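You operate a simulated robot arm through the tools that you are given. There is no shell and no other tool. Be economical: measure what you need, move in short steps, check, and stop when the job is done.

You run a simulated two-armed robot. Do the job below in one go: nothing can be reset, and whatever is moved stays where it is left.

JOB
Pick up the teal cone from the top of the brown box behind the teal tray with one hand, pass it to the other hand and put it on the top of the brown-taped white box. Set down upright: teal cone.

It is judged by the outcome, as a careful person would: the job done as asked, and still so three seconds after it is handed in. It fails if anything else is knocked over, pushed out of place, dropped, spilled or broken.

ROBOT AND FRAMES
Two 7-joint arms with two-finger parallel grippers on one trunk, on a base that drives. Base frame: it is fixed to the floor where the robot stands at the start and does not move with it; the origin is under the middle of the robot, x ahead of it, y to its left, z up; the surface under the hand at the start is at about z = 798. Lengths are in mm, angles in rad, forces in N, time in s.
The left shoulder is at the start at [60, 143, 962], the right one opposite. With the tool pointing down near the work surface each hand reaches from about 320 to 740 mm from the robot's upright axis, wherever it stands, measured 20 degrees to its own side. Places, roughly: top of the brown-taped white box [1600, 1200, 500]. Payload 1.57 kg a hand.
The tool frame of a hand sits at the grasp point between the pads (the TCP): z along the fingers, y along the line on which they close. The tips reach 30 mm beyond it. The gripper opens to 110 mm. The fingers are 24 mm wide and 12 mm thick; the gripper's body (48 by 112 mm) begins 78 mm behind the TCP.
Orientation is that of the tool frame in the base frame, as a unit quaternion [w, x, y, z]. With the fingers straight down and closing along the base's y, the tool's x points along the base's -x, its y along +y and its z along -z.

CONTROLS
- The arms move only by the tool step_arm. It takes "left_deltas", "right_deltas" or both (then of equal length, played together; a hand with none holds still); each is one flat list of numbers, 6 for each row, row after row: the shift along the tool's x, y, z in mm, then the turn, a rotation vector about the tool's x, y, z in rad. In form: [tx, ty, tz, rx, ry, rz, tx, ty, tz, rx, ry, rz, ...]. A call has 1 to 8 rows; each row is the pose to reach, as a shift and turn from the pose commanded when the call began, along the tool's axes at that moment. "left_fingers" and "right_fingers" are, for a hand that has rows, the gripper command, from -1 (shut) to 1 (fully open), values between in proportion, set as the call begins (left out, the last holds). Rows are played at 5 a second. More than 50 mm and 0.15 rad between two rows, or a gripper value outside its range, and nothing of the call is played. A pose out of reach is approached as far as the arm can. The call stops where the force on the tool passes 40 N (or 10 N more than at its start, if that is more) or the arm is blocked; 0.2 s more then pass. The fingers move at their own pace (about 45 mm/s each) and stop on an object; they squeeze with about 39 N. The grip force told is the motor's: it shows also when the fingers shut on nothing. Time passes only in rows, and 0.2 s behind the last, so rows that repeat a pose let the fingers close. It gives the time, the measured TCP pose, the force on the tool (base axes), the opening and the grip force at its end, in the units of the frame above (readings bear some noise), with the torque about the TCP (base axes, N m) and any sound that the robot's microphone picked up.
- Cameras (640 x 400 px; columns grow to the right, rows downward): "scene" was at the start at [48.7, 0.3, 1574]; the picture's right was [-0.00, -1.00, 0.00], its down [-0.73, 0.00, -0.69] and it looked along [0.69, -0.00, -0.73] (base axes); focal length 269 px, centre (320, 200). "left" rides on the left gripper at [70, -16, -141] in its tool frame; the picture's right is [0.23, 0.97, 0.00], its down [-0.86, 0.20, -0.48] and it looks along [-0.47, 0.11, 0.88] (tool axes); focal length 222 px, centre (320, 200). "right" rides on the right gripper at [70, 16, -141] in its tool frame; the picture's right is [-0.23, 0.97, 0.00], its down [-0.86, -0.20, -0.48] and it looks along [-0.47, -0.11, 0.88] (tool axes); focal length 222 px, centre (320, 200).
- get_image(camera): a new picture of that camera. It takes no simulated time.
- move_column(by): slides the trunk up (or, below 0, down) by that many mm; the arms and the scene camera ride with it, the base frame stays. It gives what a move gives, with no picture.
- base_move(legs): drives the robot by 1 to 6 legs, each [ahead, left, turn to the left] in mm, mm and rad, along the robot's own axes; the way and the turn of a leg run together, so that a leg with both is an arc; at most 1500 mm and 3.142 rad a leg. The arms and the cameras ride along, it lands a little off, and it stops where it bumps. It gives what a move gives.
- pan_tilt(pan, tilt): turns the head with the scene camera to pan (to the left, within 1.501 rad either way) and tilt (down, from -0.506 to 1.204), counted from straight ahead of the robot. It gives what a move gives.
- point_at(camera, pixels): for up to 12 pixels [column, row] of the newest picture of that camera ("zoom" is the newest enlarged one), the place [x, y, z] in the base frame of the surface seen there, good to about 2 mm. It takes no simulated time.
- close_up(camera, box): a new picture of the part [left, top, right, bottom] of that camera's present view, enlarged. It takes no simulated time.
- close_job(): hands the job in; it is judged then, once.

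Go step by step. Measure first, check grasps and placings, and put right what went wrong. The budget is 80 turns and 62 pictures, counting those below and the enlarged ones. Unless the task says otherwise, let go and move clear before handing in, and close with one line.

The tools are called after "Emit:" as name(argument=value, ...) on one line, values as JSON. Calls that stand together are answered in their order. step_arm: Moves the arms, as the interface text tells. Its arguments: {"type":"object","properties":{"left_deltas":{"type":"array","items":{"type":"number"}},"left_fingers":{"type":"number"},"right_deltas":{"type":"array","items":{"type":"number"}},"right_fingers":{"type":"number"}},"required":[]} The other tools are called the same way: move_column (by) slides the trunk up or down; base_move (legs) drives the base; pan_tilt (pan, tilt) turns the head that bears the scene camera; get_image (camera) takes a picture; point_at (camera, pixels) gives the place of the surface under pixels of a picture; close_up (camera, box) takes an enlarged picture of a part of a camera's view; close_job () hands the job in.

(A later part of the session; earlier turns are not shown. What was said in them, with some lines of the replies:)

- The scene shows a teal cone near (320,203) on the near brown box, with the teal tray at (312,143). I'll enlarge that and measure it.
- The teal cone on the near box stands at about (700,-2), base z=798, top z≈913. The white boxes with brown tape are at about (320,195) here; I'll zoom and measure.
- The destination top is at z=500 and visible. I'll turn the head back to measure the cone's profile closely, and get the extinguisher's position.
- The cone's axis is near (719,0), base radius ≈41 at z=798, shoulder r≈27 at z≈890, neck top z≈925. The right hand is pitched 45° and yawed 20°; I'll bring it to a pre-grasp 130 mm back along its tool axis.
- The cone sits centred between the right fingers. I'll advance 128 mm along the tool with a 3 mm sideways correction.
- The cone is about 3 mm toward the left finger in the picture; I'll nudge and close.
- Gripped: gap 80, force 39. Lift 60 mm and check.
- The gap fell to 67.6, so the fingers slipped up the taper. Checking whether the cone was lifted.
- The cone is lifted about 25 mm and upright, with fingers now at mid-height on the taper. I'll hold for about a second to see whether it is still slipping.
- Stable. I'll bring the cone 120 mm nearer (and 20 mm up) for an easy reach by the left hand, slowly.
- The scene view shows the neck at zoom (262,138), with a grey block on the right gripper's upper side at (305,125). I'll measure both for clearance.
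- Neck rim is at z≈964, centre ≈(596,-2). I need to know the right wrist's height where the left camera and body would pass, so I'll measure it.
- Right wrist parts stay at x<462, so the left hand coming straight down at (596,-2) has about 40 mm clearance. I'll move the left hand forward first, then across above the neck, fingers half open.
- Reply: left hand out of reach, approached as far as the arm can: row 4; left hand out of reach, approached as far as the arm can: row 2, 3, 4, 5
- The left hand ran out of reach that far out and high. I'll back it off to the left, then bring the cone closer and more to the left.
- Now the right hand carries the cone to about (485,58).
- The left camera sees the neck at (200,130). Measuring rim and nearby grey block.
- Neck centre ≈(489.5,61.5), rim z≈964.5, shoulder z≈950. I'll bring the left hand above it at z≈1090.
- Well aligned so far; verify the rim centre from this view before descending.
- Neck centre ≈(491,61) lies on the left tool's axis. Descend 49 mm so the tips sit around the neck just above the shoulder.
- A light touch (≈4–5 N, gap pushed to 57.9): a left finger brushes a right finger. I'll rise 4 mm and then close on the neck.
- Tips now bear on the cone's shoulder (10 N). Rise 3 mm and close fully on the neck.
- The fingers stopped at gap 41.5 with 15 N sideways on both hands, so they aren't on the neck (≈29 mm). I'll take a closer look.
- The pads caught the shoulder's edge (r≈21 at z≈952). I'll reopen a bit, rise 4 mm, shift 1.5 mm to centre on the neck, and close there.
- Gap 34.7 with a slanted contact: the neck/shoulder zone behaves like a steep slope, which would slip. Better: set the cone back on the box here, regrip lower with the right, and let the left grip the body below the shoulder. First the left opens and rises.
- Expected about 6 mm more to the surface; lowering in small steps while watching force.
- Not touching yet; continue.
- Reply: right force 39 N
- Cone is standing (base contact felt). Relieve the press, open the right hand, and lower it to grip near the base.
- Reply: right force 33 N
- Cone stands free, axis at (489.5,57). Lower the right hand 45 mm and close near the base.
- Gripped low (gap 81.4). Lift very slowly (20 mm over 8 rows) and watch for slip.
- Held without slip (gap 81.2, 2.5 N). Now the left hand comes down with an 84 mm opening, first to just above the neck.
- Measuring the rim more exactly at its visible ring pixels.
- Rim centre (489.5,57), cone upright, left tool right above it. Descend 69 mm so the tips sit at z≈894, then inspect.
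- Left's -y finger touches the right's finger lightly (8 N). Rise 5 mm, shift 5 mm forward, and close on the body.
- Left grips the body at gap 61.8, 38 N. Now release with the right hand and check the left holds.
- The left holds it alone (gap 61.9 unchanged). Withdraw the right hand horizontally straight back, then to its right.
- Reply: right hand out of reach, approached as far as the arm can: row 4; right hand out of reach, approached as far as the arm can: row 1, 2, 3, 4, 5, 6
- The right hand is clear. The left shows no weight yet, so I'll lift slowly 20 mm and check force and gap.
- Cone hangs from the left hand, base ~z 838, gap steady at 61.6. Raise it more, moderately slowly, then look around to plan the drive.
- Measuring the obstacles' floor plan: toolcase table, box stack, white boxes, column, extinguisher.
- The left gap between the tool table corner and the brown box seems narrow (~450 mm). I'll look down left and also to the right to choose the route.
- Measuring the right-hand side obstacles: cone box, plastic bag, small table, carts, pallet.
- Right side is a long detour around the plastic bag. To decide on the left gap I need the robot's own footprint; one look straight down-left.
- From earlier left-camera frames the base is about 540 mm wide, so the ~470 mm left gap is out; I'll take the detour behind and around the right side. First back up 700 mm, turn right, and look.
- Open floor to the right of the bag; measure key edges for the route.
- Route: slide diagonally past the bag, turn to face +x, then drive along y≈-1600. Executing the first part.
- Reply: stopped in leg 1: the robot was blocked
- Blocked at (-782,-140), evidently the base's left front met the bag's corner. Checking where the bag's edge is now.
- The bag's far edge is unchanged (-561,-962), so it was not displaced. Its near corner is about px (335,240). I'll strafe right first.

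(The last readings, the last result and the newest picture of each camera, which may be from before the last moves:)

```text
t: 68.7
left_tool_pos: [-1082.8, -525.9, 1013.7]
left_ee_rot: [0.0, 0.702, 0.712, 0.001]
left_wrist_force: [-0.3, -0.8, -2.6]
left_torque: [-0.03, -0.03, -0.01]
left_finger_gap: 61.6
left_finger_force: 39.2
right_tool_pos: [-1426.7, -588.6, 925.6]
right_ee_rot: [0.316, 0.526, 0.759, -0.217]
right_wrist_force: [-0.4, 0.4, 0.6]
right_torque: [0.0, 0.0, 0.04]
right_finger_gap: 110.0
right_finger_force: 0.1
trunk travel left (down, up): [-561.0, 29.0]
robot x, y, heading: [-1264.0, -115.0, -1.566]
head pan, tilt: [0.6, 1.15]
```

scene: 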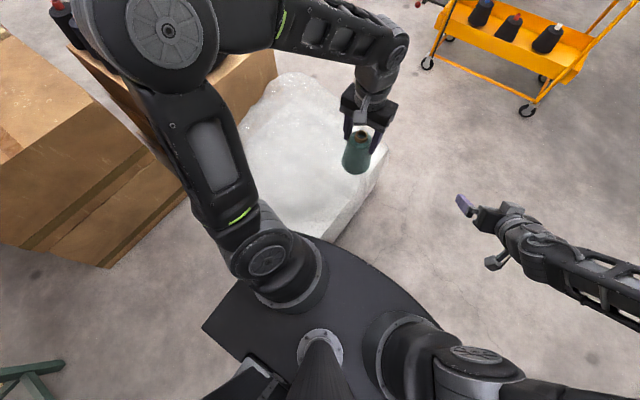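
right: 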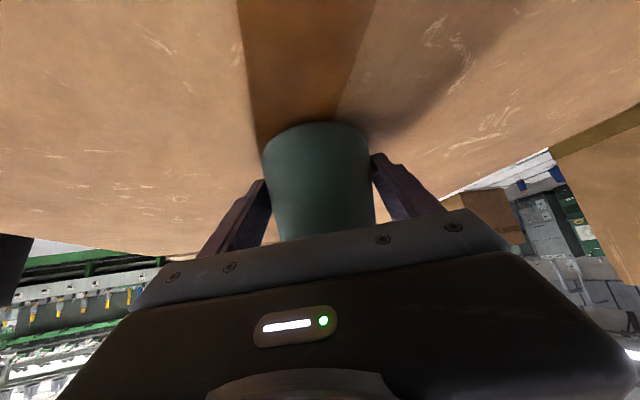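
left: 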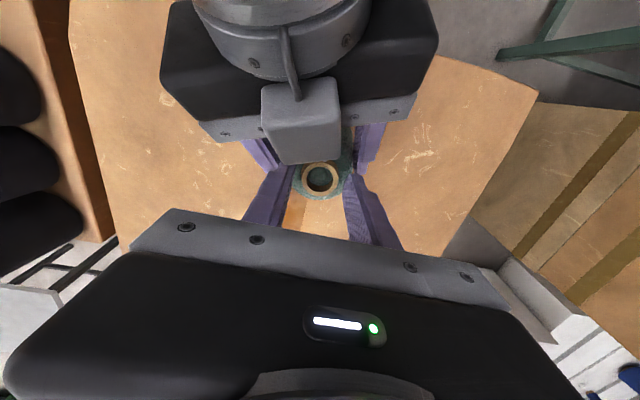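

Clear of the bag now. Continue: forward, turn to +x, shift right, drive along y≈-1630.

Emit:
base_move(legs=[[1250, 0, 0], [0, 0, 1.566], [0, -260, 0], [1450, 0, 0]])

Emit:
pan_tilt(pan=0.25, tilt=0.55)

Emit:
get_image(camera="scene")

```text
t: 87.3
left_tool_pos: [643.5, -1317.8, 1013.9]
left_ee_rot: [-0.002, -0.044, 0.999, 0.001]
left_wrist_force: [1.2, -0.9, -2.1]
left_torque: [0.02, 0.01, -0.01]
left_finger_gap: 60.8
left_finger_force: 38.9
right_tool_pos: [731.1, -1657.9, 926.0]
right_ee_rot: [0.374, -0.199, 0.902, 0.084]
right_wrist_force: [-0.6, 0.5, -0.2]
right_torque: [-0.02, 0.01, 0.02]
right_finger_gap: 109.8
right_finger_force: 0.0
trunk travel left (down, up): [-561.0, 29.0]
robot x, y, heading: [246.8, -1533.3, 0.08]
head pan, tilt: [0.6, 1.15]
```

```text
t: 88.3
left_tool_pos: [643.4, -1318.7, 1012.6]
left_ee_rot: [0.0, -0.043, 0.999, 0.001]
left_wrist_force: [1.3, -0.3, -1.8]
left_torque: [0.02, -0.02, 0.01]
left_finger_gap: 61.0
left_finger_force: 38.6
right_tool_pos: [731.4, -1658.7, 925.3]
right_ee_rot: [0.374, -0.199, 0.902, 0.083]
right_wrist_force: [-0.6, 0.2, -0.2]
right_torque: [-0.01, 0.01, -0.01]
right_finger_gap: 109.9
right_finger_force: 0.1
trunk travel left (down, up): [-561.0, 29.0]
robot x, y, heading: [246.0, -1530.2, 0.08]
head pan, tilt: [0.25, 0.55]
```

```text
9 pictures are left
```

scene: 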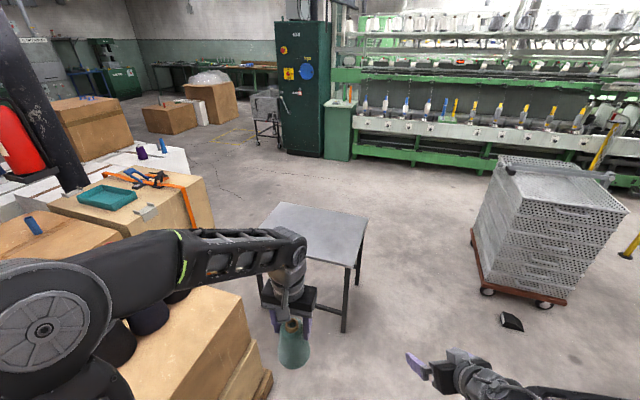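

Good view: measure table legs, pallet, tray table, and the target's near side.

Emit:
point_at(camera="scene", pixels=[[345, 330], [368, 220], [358, 282], [470, 245], [488, 292], [510, 322], [210, 222], [200, 180], [165, 150], [141, 153], [180, 170], [75, 185]])

Emit:
point_at(camera="scene", pixels=[[280, 205], [262, 270], [240, 150], [340, 160], [420, 190], [330, 190], [240, 200], [120, 165], [195, 165], [280, 150], [490, 170], [60, 170]])

```text
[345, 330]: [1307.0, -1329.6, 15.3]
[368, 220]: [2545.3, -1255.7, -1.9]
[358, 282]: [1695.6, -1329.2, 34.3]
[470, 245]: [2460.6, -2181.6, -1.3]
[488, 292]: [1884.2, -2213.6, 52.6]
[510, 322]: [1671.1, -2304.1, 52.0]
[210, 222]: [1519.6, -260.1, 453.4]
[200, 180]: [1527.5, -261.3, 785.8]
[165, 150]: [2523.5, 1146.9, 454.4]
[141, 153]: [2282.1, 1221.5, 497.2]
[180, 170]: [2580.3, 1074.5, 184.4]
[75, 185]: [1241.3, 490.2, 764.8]
```

```text
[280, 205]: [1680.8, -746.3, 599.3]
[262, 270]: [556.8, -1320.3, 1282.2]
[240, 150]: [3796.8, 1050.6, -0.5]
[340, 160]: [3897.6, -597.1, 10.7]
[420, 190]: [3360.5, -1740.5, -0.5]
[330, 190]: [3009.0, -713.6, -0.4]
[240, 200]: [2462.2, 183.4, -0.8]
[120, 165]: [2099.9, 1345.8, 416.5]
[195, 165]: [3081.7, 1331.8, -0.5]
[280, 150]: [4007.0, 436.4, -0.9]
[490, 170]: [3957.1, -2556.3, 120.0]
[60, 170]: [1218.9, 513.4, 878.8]
```

Passage between table legs (y=-1330) and pallet (y≤-2150): aim y≈-1750. Correct heading and shift right, then go part way and re-check pose.

Emit:
base_move(legs=[[0, 0, -0.08], [0, -215, 0], [500, 0, 0]])

```text
t: 93.0
left_tool_pos: [1159.9, -1570.9, 1012.7]
left_ee_rot: [-0.002, -0.001, 1.0, 0.001]
left_wrist_force: [0.1, -0.2, -1.3]
left_torque: [-0.01, 0.0, 0.0]
left_finger_gap: 60.8
left_finger_force: 39.2
right_tool_pos: [1219.1, -1917.2, 924.9]
right_ee_rot: [0.376, -0.163, 0.91, 0.069]
right_wrist_force: [0.3, 0.2, 0.1]
right_torque: [-0.04, 0.03, 0.01]
right_finger_gap: 110.1
right_finger_force: 0.1
trunk travel left (down, up): [-561.0, 29.0]
robot x, y, heading: [744.1, -1746.6, -0.005]
head pan, tilt: [0.25, 0.55]
```

On track (744,-1747, heading ≈0). Continue 800 mm.

Emit:
base_move(legs=[[850, 0, 0.005]])

```text
t: 97.5
left_tool_pos: [2015.4, -1570.3, 1013.6]
left_ee_rot: [-0.002, -0.003, 1.0, 0.001]
left_wrist_force: [0.5, 0.2, -1.6]
left_torque: [0.05, -0.03, 0.01]
left_finger_gap: 61.2
left_finger_force: 38.6
right_tool_pos: [2074.8, -1916.3, 923.8]
right_ee_rot: [0.375, -0.165, 0.909, 0.07]
right_wrist_force: [0.3, -0.4, 0.1]
right_torque: [0.0, 0.0, -0.02]
right_finger_gap: 109.6
right_finger_force: 0.1
trunk travel left (down, up): [-561.0, 29.0]
robot x, y, heading: [1603.4, -1754.1, 0.005]
head pan, tilt: [0.25, 0.55]
```

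Continue: forward to x≈2350, strafe left to y≈-900, turn to +y, and forward.

Emit:
base_move(legs=[[760, 0, 0], [0, 850, 0], [0, 0, 1.565], [1000, 0, 0]])

Emit:
pan_tilt(pan=0.5, tilt=0.6)

Emit:
get_image(camera="scene")

```text
t: 114.2
left_tool_pos: [2154.6, 504.5, 1013.2]
left_ee_rot: [0.002, 0.715, -0.7, 0.001]
left_wrist_force: [0.4, -0.2, -2.1]
left_torque: [-0.01, -0.02, 0.01]
left_finger_gap: 60.4
left_finger_force: 38.8
right_tool_pos: [2499.1, 569.1, 925.6]
right_ee_rot: [-0.215, 0.762, -0.521, -0.317]
right_wrist_force: [-0.2, 0.4, 0.0]
right_torque: [0.02, 0.01, 0.03]
right_finger_gap: 110.1
right_finger_force: 0.1
trunk travel left (down, up): [-561.0, 29.0]
robot x, y, heading: [2340.4, 90.9, 1.581]
head pan, tilt: [0.25, 0.55]
```

```text
t: 115.0
left_tool_pos: [2153.6, 502.9, 1012.7]
left_ee_rot: [0.001, 0.715, -0.7, 0.0]
left_wrist_force: [0.4, 1.3, -2.1]
left_torque: [-0.02, -0.02, 0.0]
left_finger_gap: 60.6
left_finger_force: 38.6
right_tool_pos: [2498.8, 568.9, 924.9]
right_ee_rot: [-0.216, 0.762, -0.522, -0.316]
right_wrist_force: [0.0, -0.3, 0.4]
right_torque: [0.0, -0.05, 0.0]
right_finger_gap: 110.2
right_finger_force: 0.0
trunk travel left (down, up): [-561.0, 29.0]
robot x, y, heading: [2340.9, 96.4, 1.584]
head pan, tilt: [0.499, 0.6]
```

```text
8 pictures are left
```

scene: 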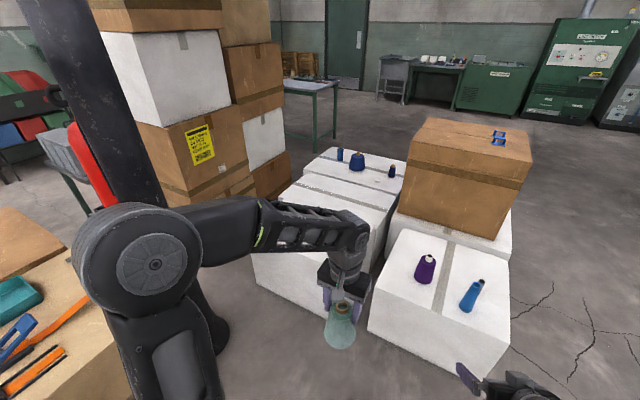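

The near-right white box carries cones; the left one around (1600,1200) should be the brown-taped target. Zoom on it and measure.

Emit:
close_up(camera="scene", box=[230, 130, 530, 330])

Emit:
point_at(camera="scene", pixels=[[295, 193], [345, 195], [385, 198], [262, 257], [256, 280], [372, 300], [405, 232], [360, 205], [350, 182], [290, 220], [210, 325], [392, 205]])

```text
2.00 times, centred on (380, 230) of scene
```

zoom: 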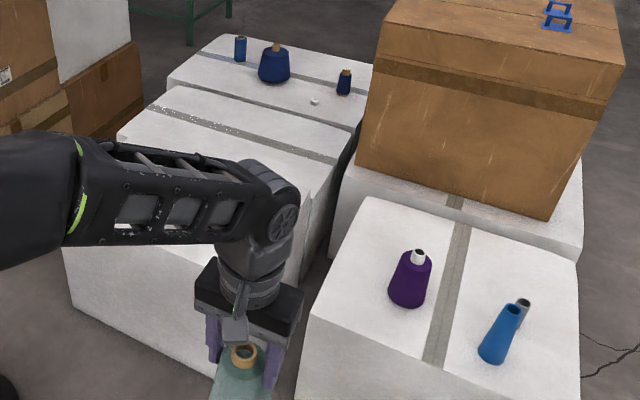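

```text
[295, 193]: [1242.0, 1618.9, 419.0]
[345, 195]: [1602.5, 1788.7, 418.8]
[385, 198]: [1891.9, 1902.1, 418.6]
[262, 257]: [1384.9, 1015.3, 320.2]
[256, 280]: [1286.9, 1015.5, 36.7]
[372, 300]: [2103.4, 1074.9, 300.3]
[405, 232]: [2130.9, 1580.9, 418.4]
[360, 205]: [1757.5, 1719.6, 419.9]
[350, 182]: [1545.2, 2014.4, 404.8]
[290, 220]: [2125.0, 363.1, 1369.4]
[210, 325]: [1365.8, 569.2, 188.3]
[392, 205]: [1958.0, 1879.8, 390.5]
```

Target box: front face y≈1015, x≈1270–1950, top z≈500. Drive to about (1900,580) facing it and look down.

Emit:
base_move(legs=[[250, 300, -0.013], [230, 140, 0]])

Emit:
pan_tilt(pan=0.1, tilt=0.9)

Emit:
get_image(camera="scene")

```text
t: 118.9
left_tool_pos: [1709.4, 977.1, 1011.7]
left_ee_rot: [0.002, 0.714, -0.7, 0.001]
left_wrist_force: [0.2, 0.0, -2.3]
left_torque: [-0.01, -0.03, 0.04]
left_finger_gap: 60.5
left_finger_force: 39.2
right_tool_pos: [2055.0, 1041.1, 925.8]
right_ee_rot: [-0.215, 0.762, -0.523, -0.315]
right_wrist_force: [-0.1, 0.6, 0.1]
right_torque: [-0.02, 0.02, -0.02]
right_finger_gap: 109.9
right_finger_force: 0.1
trunk travel left (down, up): [-561.0, 29.0]
robot x, y, heading: [1895.1, 568.0, 1.577]
head pan, tilt: [0.499, 0.6]
```

```text
t: 119.8
left_tool_pos: [1710.8, 976.6, 1013.4]
left_ee_rot: [0.001, 0.714, -0.7, 0.0]
left_wrist_force: [-0.5, 0.0, -2.0]
left_torque: [0.02, 0.01, -0.02]
left_finger_gap: 59.9
left_finger_force: 39.5
right_tool_pos: [2054.2, 1040.9, 925.0]
right_ee_rot: [-0.217, 0.761, -0.523, -0.316]
right_wrist_force: [0.0, 0.2, -0.1]
right_torque: [0.02, 0.01, 0.01]
right_finger_gap: 109.9
right_finger_force: 0.0
trunk travel left (down, up): [-561.0, 29.0]
robot x, y, heading: [1897.2, 563.4, 1.587]
head pan, tilt: [0.099, 0.901]
```

```text
6 pictures are left
```

scene: 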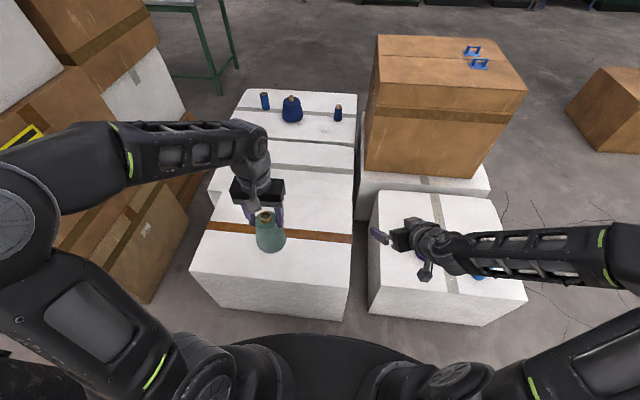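

The brown tape is visible at (300,234) on the box right ahead of the left hand. Measure its top extent; meanwhile raise the right hand so it stays clear of the neighbouring cones when the trunk lowers.

Emit:
point_at(camera="scene", pixels=[[320, 236], [320, 205], [320, 260], [345, 215], [300, 265], [215, 230], [345, 270], [340, 180], [200, 260], [220, 200], [320, 300], [268, 252]])

Emit:
step_arm(right_deltas=[-28, 0, -28, 0, 0, 0, -56, 0, -56, 0, 0, 0, -85, 0, -85, 0, 0, 0, -113, 0, -113, 0, 0, 0, -141, 0, -141, 0, 0, 0])

```text
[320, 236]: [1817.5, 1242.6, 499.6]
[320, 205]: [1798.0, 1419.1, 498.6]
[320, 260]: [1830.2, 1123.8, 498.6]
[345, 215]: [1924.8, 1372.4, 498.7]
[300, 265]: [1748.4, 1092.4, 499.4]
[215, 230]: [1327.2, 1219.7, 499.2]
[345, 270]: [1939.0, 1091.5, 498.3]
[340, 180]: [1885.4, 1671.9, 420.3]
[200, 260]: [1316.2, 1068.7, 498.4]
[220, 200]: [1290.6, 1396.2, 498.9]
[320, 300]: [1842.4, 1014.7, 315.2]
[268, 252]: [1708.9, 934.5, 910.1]
```

```text
t: 121.0
left_tool_pos: [1710.3, 976.3, 1012.6]
left_ee_rot: [0.001, 0.714, -0.7, 0.0]
left_wrist_force: [-0.3, -0.6, -1.5]
left_torque: [0.01, 0.0, 0.02]
left_finger_gap: 60.6
left_finger_force: 38.9
right_tool_pos: [2054.9, 1040.2, 1124.3]
right_ee_rot: [-0.215, 0.762, -0.523, -0.315]
right_wrist_force: [-1.3, 0.0, 0.4]
right_torque: [0.0, 0.01, 0.01]
right_finger_gap: 110.2
right_finger_force: 0.0
trunk travel left (down, up): [-561.0, 29.0]
robot x, y, heading: [1897.0, 567.0, 1.579]
head pan, tilt: [0.099, 0.901]
```

Box top: x 1285–1945, y 1015–1430, z 499. Target spot ≈(1705,1165). Drive 50 mm closer, lower the trunk 330 mm, and extend the left arm forward slowly.

Emit:
base_move(legs=[[50, 0, 0]])

Emit:
move_column(by=-330)

Emit:
step_arm(left_deltas=[-18, 0, 0, 0, 0, 0, -36, 0, 0, 0, 0, 0, -54, 0, 0, 0, 0, 0, -72, 0, 0, 0, 0, 0, -90, 0, 0, 0, 0, 0, -108, 0, 0, 0, 0, 0, -126, 0, 0, 0, 0, 0, -140, 0, 0, 0, 0, 0])

Emit:
get_image(camera="scene")

```text
t: 121.9
left_tool_pos: [1708.3, 1026.3, 1012.7]
left_ee_rot: [0.003, 0.713, -0.701, 0.001]
left_wrist_force: [-0.4, 0.1, -1.9]
left_torque: [-0.05, -0.03, 0.04]
left_finger_gap: 60.3
left_finger_force: 39.2
right_tool_pos: [2052.9, 1092.4, 1122.9]
right_ee_rot: [-0.215, 0.762, -0.523, -0.315]
right_wrist_force: [-0.1, 0.1, -0.3]
right_torque: [-0.03, -0.01, 0.0]
right_finger_gap: 110.2
right_finger_force: 0.1
trunk travel left (down, up): [-561.0, 29.0]
robot x, y, heading: [1892.0, 614.8, 1.574]
head pan, tilt: [0.099, 0.901]
```

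```text
t: 125.2
left_tool_pos: [1708.2, 1026.4, 683.4]
left_ee_rot: [0.0, 0.714, -0.7, -0.001]
left_wrist_force: [-0.7, -0.5, -1.5]
left_torque: [-0.02, 0.03, 0.01]
left_finger_gap: 60.2
left_finger_force: 38.9
right_tool_pos: [2054.7, 1089.8, 794.9]
right_ee_rot: [-0.215, 0.763, -0.522, -0.316]
right_wrist_force: [-0.1, -0.5, 0.8]
right_torque: [-0.03, -0.04, -0.02]
right_finger_gap: 110.0
right_finger_force: 0.1
trunk travel left (down, up): [-231.0, 359.0]
robot x, y, heading: [1895.7, 617.6, 1.58]
head pan, tilt: [0.099, 0.901]
```

```text
t: 127.0
left_tool_pos: [1706.8, 1167.2, 682.3]
left_ee_rot: [0.001, 0.714, -0.7, 0.0]
left_wrist_force: [0.4, -0.1, -2.3]
left_torque: [0.01, 0.0, -0.04]
left_finger_gap: 60.4
left_finger_force: 39.4
right_tool_pos: [2054.4, 1090.2, 794.3]
right_ee_rot: [-0.216, 0.762, -0.523, -0.316]
right_wrist_force: [0.0, 0.1, 0.2]
right_torque: [0.01, 0.0, -0.03]
right_finger_gap: 109.9
right_finger_force: 0.0
trunk travel left (down, up): [-231.0, 359.0]
robot x, y, heading: [1891.3, 615.7, 1.584]
head pan, tilt: [0.099, 0.901]
```

```text
5 pictures are left
```

scene: 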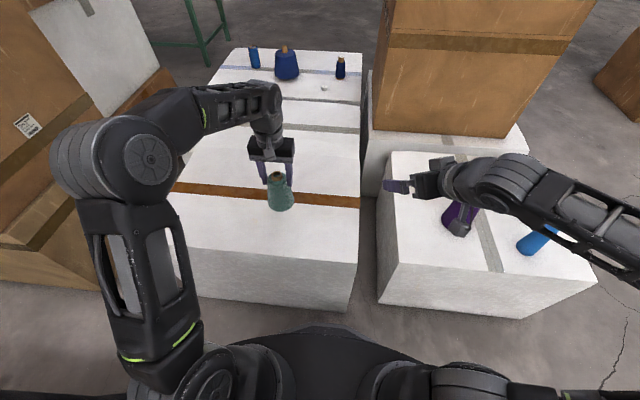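

Cone is above the target area. Zoom to measure its base height and tilt.

Emit:
close_up(camera="scene", box=[240, 130, 320, 220])

Emit:
point_at(camera="zoom", pixels=[[320, 345], [320, 330], [320, 300], [320, 250], [290, 180], [300, 360], [320, 370]])

```text
4.44 times, centred on (280, 175) of scene
```

zoom: 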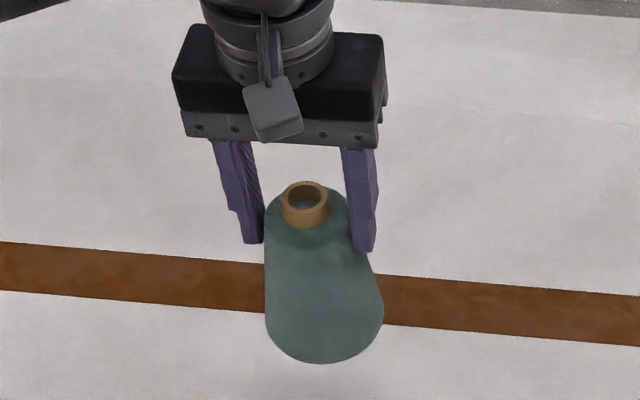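

```text
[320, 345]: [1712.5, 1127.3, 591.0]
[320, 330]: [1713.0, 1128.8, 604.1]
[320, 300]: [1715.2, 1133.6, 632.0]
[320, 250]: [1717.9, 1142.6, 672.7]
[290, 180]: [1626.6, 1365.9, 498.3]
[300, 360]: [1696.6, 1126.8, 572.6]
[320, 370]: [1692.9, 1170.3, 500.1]
```

Base is ~z 570, about 70 mm above the top. Lower 58 mm, then small steps.

Emit:
step_arm(left_deltas=[0, 0, 10, 0, 0, 0, 0, 0, 20, 0, 0, 0, 0, 0, 30, 0, 0, 0, 0, 0, 40, 0, 0, 0, 0, 0, 50, 0, 0, 0, 0, 0, 58, 0, 0, 0])

Emit:
step_arm(left_deltas=[0, 0, 2, 0, 0, 0, 0, 0, 4, 0, 0, 0, 0, 0, 6, 0, 0, 0])

Emit:
step_arm(left_deltas=[0, 0, 1, 0, 0, 0, 0, 0, 2, 0, 0, 0])

```text
t: 128.4
left_tool_pos: [1705.9, 1165.2, 624.1]
left_ee_rot: [0.002, 0.714, -0.7, 0.0]
left_wrist_force: [0.7, 0.3, -2.6]
left_torque: [0.02, -0.01, 0.0]
left_finger_gap: 60.2
left_finger_force: 38.5
right_tool_pos: [2053.1, 1090.1, 793.7]
right_ee_rot: [-0.216, 0.762, -0.522, -0.316]
right_wrist_force: [-0.5, 0.6, 0.1]
right_torque: [-0.03, 0.0, -0.02]
right_finger_gap: 110.1
right_finger_force: 0.0
trunk travel left (down, up): [-231.0, 359.0]
robot x, y, heading: [1893.9, 612.5, 1.582]
head pan, tilt: [0.099, 0.901]
```

```text
t: 129.2
left_tool_pos: [1706.1, 1164.8, 617.6]
left_ee_rot: [0.002, 0.714, -0.7, 0.0]
left_wrist_force: [-0.6, 0.1, -2.3]
left_torque: [0.01, -0.01, -0.02]
left_finger_gap: 60.3
left_finger_force: 39.4
right_tool_pos: [2052.2, 1090.8, 795.1]
right_ee_rot: [-0.216, 0.761, -0.523, -0.316]
right_wrist_force: [-0.6, 0.1, 0.1]
right_torque: [-0.01, 0.02, 0.0]
right_finger_gap: 110.0
right_finger_force: 0.2
trunk travel left (down, up): [-231.0, 359.0]
robot x, y, heading: [1892.9, 612.1, 1.581]
head pan, tilt: [0.099, 0.901]
```

```text
t: 129.8
left_tool_pos: [1706.0, 1164.7, 617.1]
left_ee_rot: [0.001, 0.714, -0.7, 0.0]
left_wrist_force: [-1.0, -1.1, 4.7]
left_torque: [0.01, -0.02, 0.02]
left_finger_gap: 60.3
left_finger_force: 39.1
right_tool_pos: [2053.4, 1088.9, 794.6]
right_ee_rot: [-0.215, 0.762, -0.522, -0.316]
right_wrist_force: [-0.6, -0.3, -0.4]
right_torque: [-0.01, 0.01, -0.02]
right_finger_gap: 110.0
right_finger_force: 0.1
trunk travel left (down, up): [-231.0, 359.0]
robot x, y, heading: [1895.4, 612.5, 1.583]
head pan, tilt: [0.099, 0.901]
```

Contact felt (+4.7 N). One more mm to seat it, then open gently.

Emit:
step_arm(left_deltas=[0, 0, 0.7, 0, 0, 0, 0, 0, 0.7, 0, 0, 0])

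Emit:
step_arm(left_deltas=[0, 0, 0, 0, 0, 0, 0, 0, 0, 0, 0, 0, 0, 0, 0, 0, 0, 0, 0, 0, 0, 0, 0, 0], left_fingers=0.6)

Emit:
close_up(camera="scene", box=[240, 130, 320, 220])

Emit:
point_at(camera="zoom", pixels=[[320, 350], [320, 320], [320, 290], [310, 240], [270, 340], [370, 340]])

```text
t: 130.4
left_tool_pos: [1705.2, 1164.1, 616.7]
left_ee_rot: [0.001, 0.714, -0.701, -0.001]
left_wrist_force: [-0.7, -1.7, 10.0]
left_torque: [-0.04, -0.15, -0.07]
left_finger_gap: 60.1
left_finger_force: 39.0
right_tool_pos: [2055.1, 1089.3, 794.7]
right_ee_rot: [-0.216, 0.762, -0.523, -0.316]
right_wrist_force: [0.0, -0.2, -0.3]
right_torque: [0.02, -0.03, 0.04]
right_finger_gap: 110.1
right_finger_force: 0.0
trunk travel left (down, up): [-231.0, 359.0]
robot x, y, heading: [1895.5, 612.8, 1.582]
head pan, tilt: [0.099, 0.901]
```

```text
t: 131.4
left_tool_pos: [1706.1, 1164.8, 616.1]
left_ee_rot: [0.002, 0.714, -0.7, 0.0]
left_wrist_force: [-0.2, -0.1, 0.4]
left_torque: [-0.04, 0.02, -0.01]
left_finger_gap: 87.8
left_finger_force: 0.1
right_tool_pos: [2053.4, 1089.9, 794.1]
right_ee_rot: [-0.216, 0.762, -0.522, -0.317]
right_wrist_force: [-0.3, -0.1, -0.5]
right_torque: [-0.03, 0.01, -0.02]
right_finger_gap: 109.9
right_finger_force: 0.1
trunk travel left (down, up): [-231.0, 359.0]
robot x, y, heading: [1891.3, 612.0, 1.583]
head pan, tilt: [0.099, 0.901]
```

```text
4.44 times, centred on (280, 175) of scene
```

zoom: 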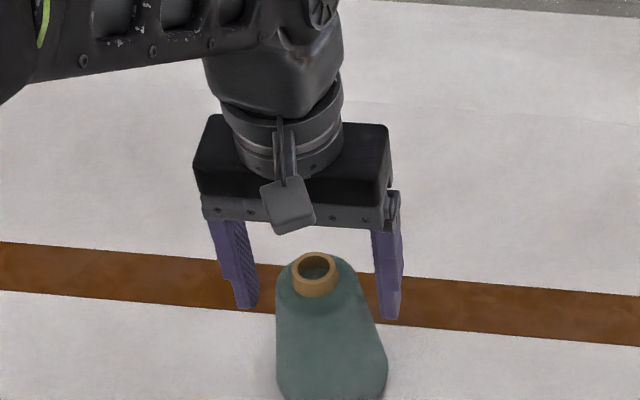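

```text
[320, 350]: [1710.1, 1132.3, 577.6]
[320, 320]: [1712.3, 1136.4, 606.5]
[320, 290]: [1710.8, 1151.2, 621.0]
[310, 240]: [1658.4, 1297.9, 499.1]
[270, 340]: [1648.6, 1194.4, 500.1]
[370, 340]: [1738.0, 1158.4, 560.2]
```

Released and the cone stands. Raise the left hand straight up clear and take a final look.

Emit:
step_arm(left_deltas=[0, 0, -30, 0, 0, 0, 0, 0, -65, 0, 0, 0, 0, 0, -105, 0, 0, 0, 0, 0, -145, 0, 0, 0], left_fingers=0.6)

Emit:
step_arm(left_deltas=[40, 0, 0, 0, 0, 0, 80, 0, 0, 0, 0, 0, 120, 0, 0, 0, 0, 0])

Emit:
get_image(camera="scene")

Emit:
get_image(camera="left")

```text
t: 132.4
left_tool_pos: [1706.5, 1163.0, 759.9]
left_ee_rot: [0.003, 0.713, -0.701, 0.0]
left_wrist_force: [0.4, -0.8, 1.0]
left_torque: [0.03, 0.0, 0.0]
left_finger_gap: 88.0
left_finger_force: 0.0
right_tool_pos: [2053.3, 1090.2, 794.5]
right_ee_rot: [-0.216, 0.762, -0.523, -0.316]
right_wrist_force: [0.6, -0.1, 0.4]
right_torque: [-0.06, -0.02, -0.01]
right_finger_gap: 110.0
right_finger_force: 0.0
trunk travel left (down, up): [-231.0, 359.0]
robot x, y, heading: [1895.7, 616.2, 1.585]
head pan, tilt: [0.099, 0.901]
```

```text
t: 133.2
left_tool_pos: [1710.2, 1044.8, 761.2]
left_ee_rot: [0.002, 0.714, -0.7, 0.0]
left_wrist_force: [0.5, 0.6, -0.6]
left_torque: [0.0, -0.05, 0.03]
left_finger_gap: 88.0
left_finger_force: 0.1
right_tool_pos: [2052.9, 1090.5, 795.0]
right_ee_rot: [-0.216, 0.762, -0.523, -0.315]
right_wrist_force: [0.3, 0.5, -0.5]
right_torque: [-0.01, -0.02, -0.02]
right_finger_gap: 110.1
right_finger_force: 0.1
trunk travel left (down, up): [-231.0, 359.0]
robot x, y, heading: [1893.0, 611.7, 1.582]
head pan, tilt: [0.099, 0.901]
```

```text
2 pictures are left
```

scene: 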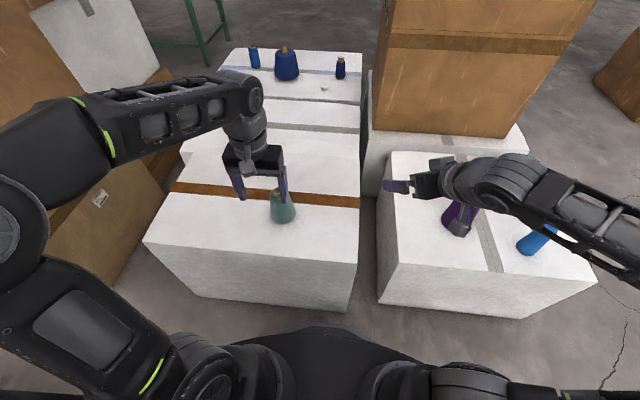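

```text
1 pictures are left
```

left: 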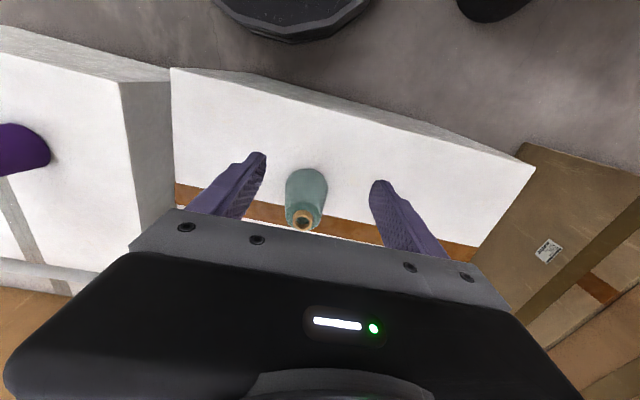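

The cone stands upright and free on the brown-taped white box at scene (283,205), and both hands are clear of it. Handing in.

Emit:
close_job()

```text
The job is handed in.
```

The teal cone was picked up with the right hand and passed to the left. It now stands upright on the brown-taped white box, and both hands are clear. On the way the base bumped a plastic-wrapped bag, but measuring it showed the bag had not moved.
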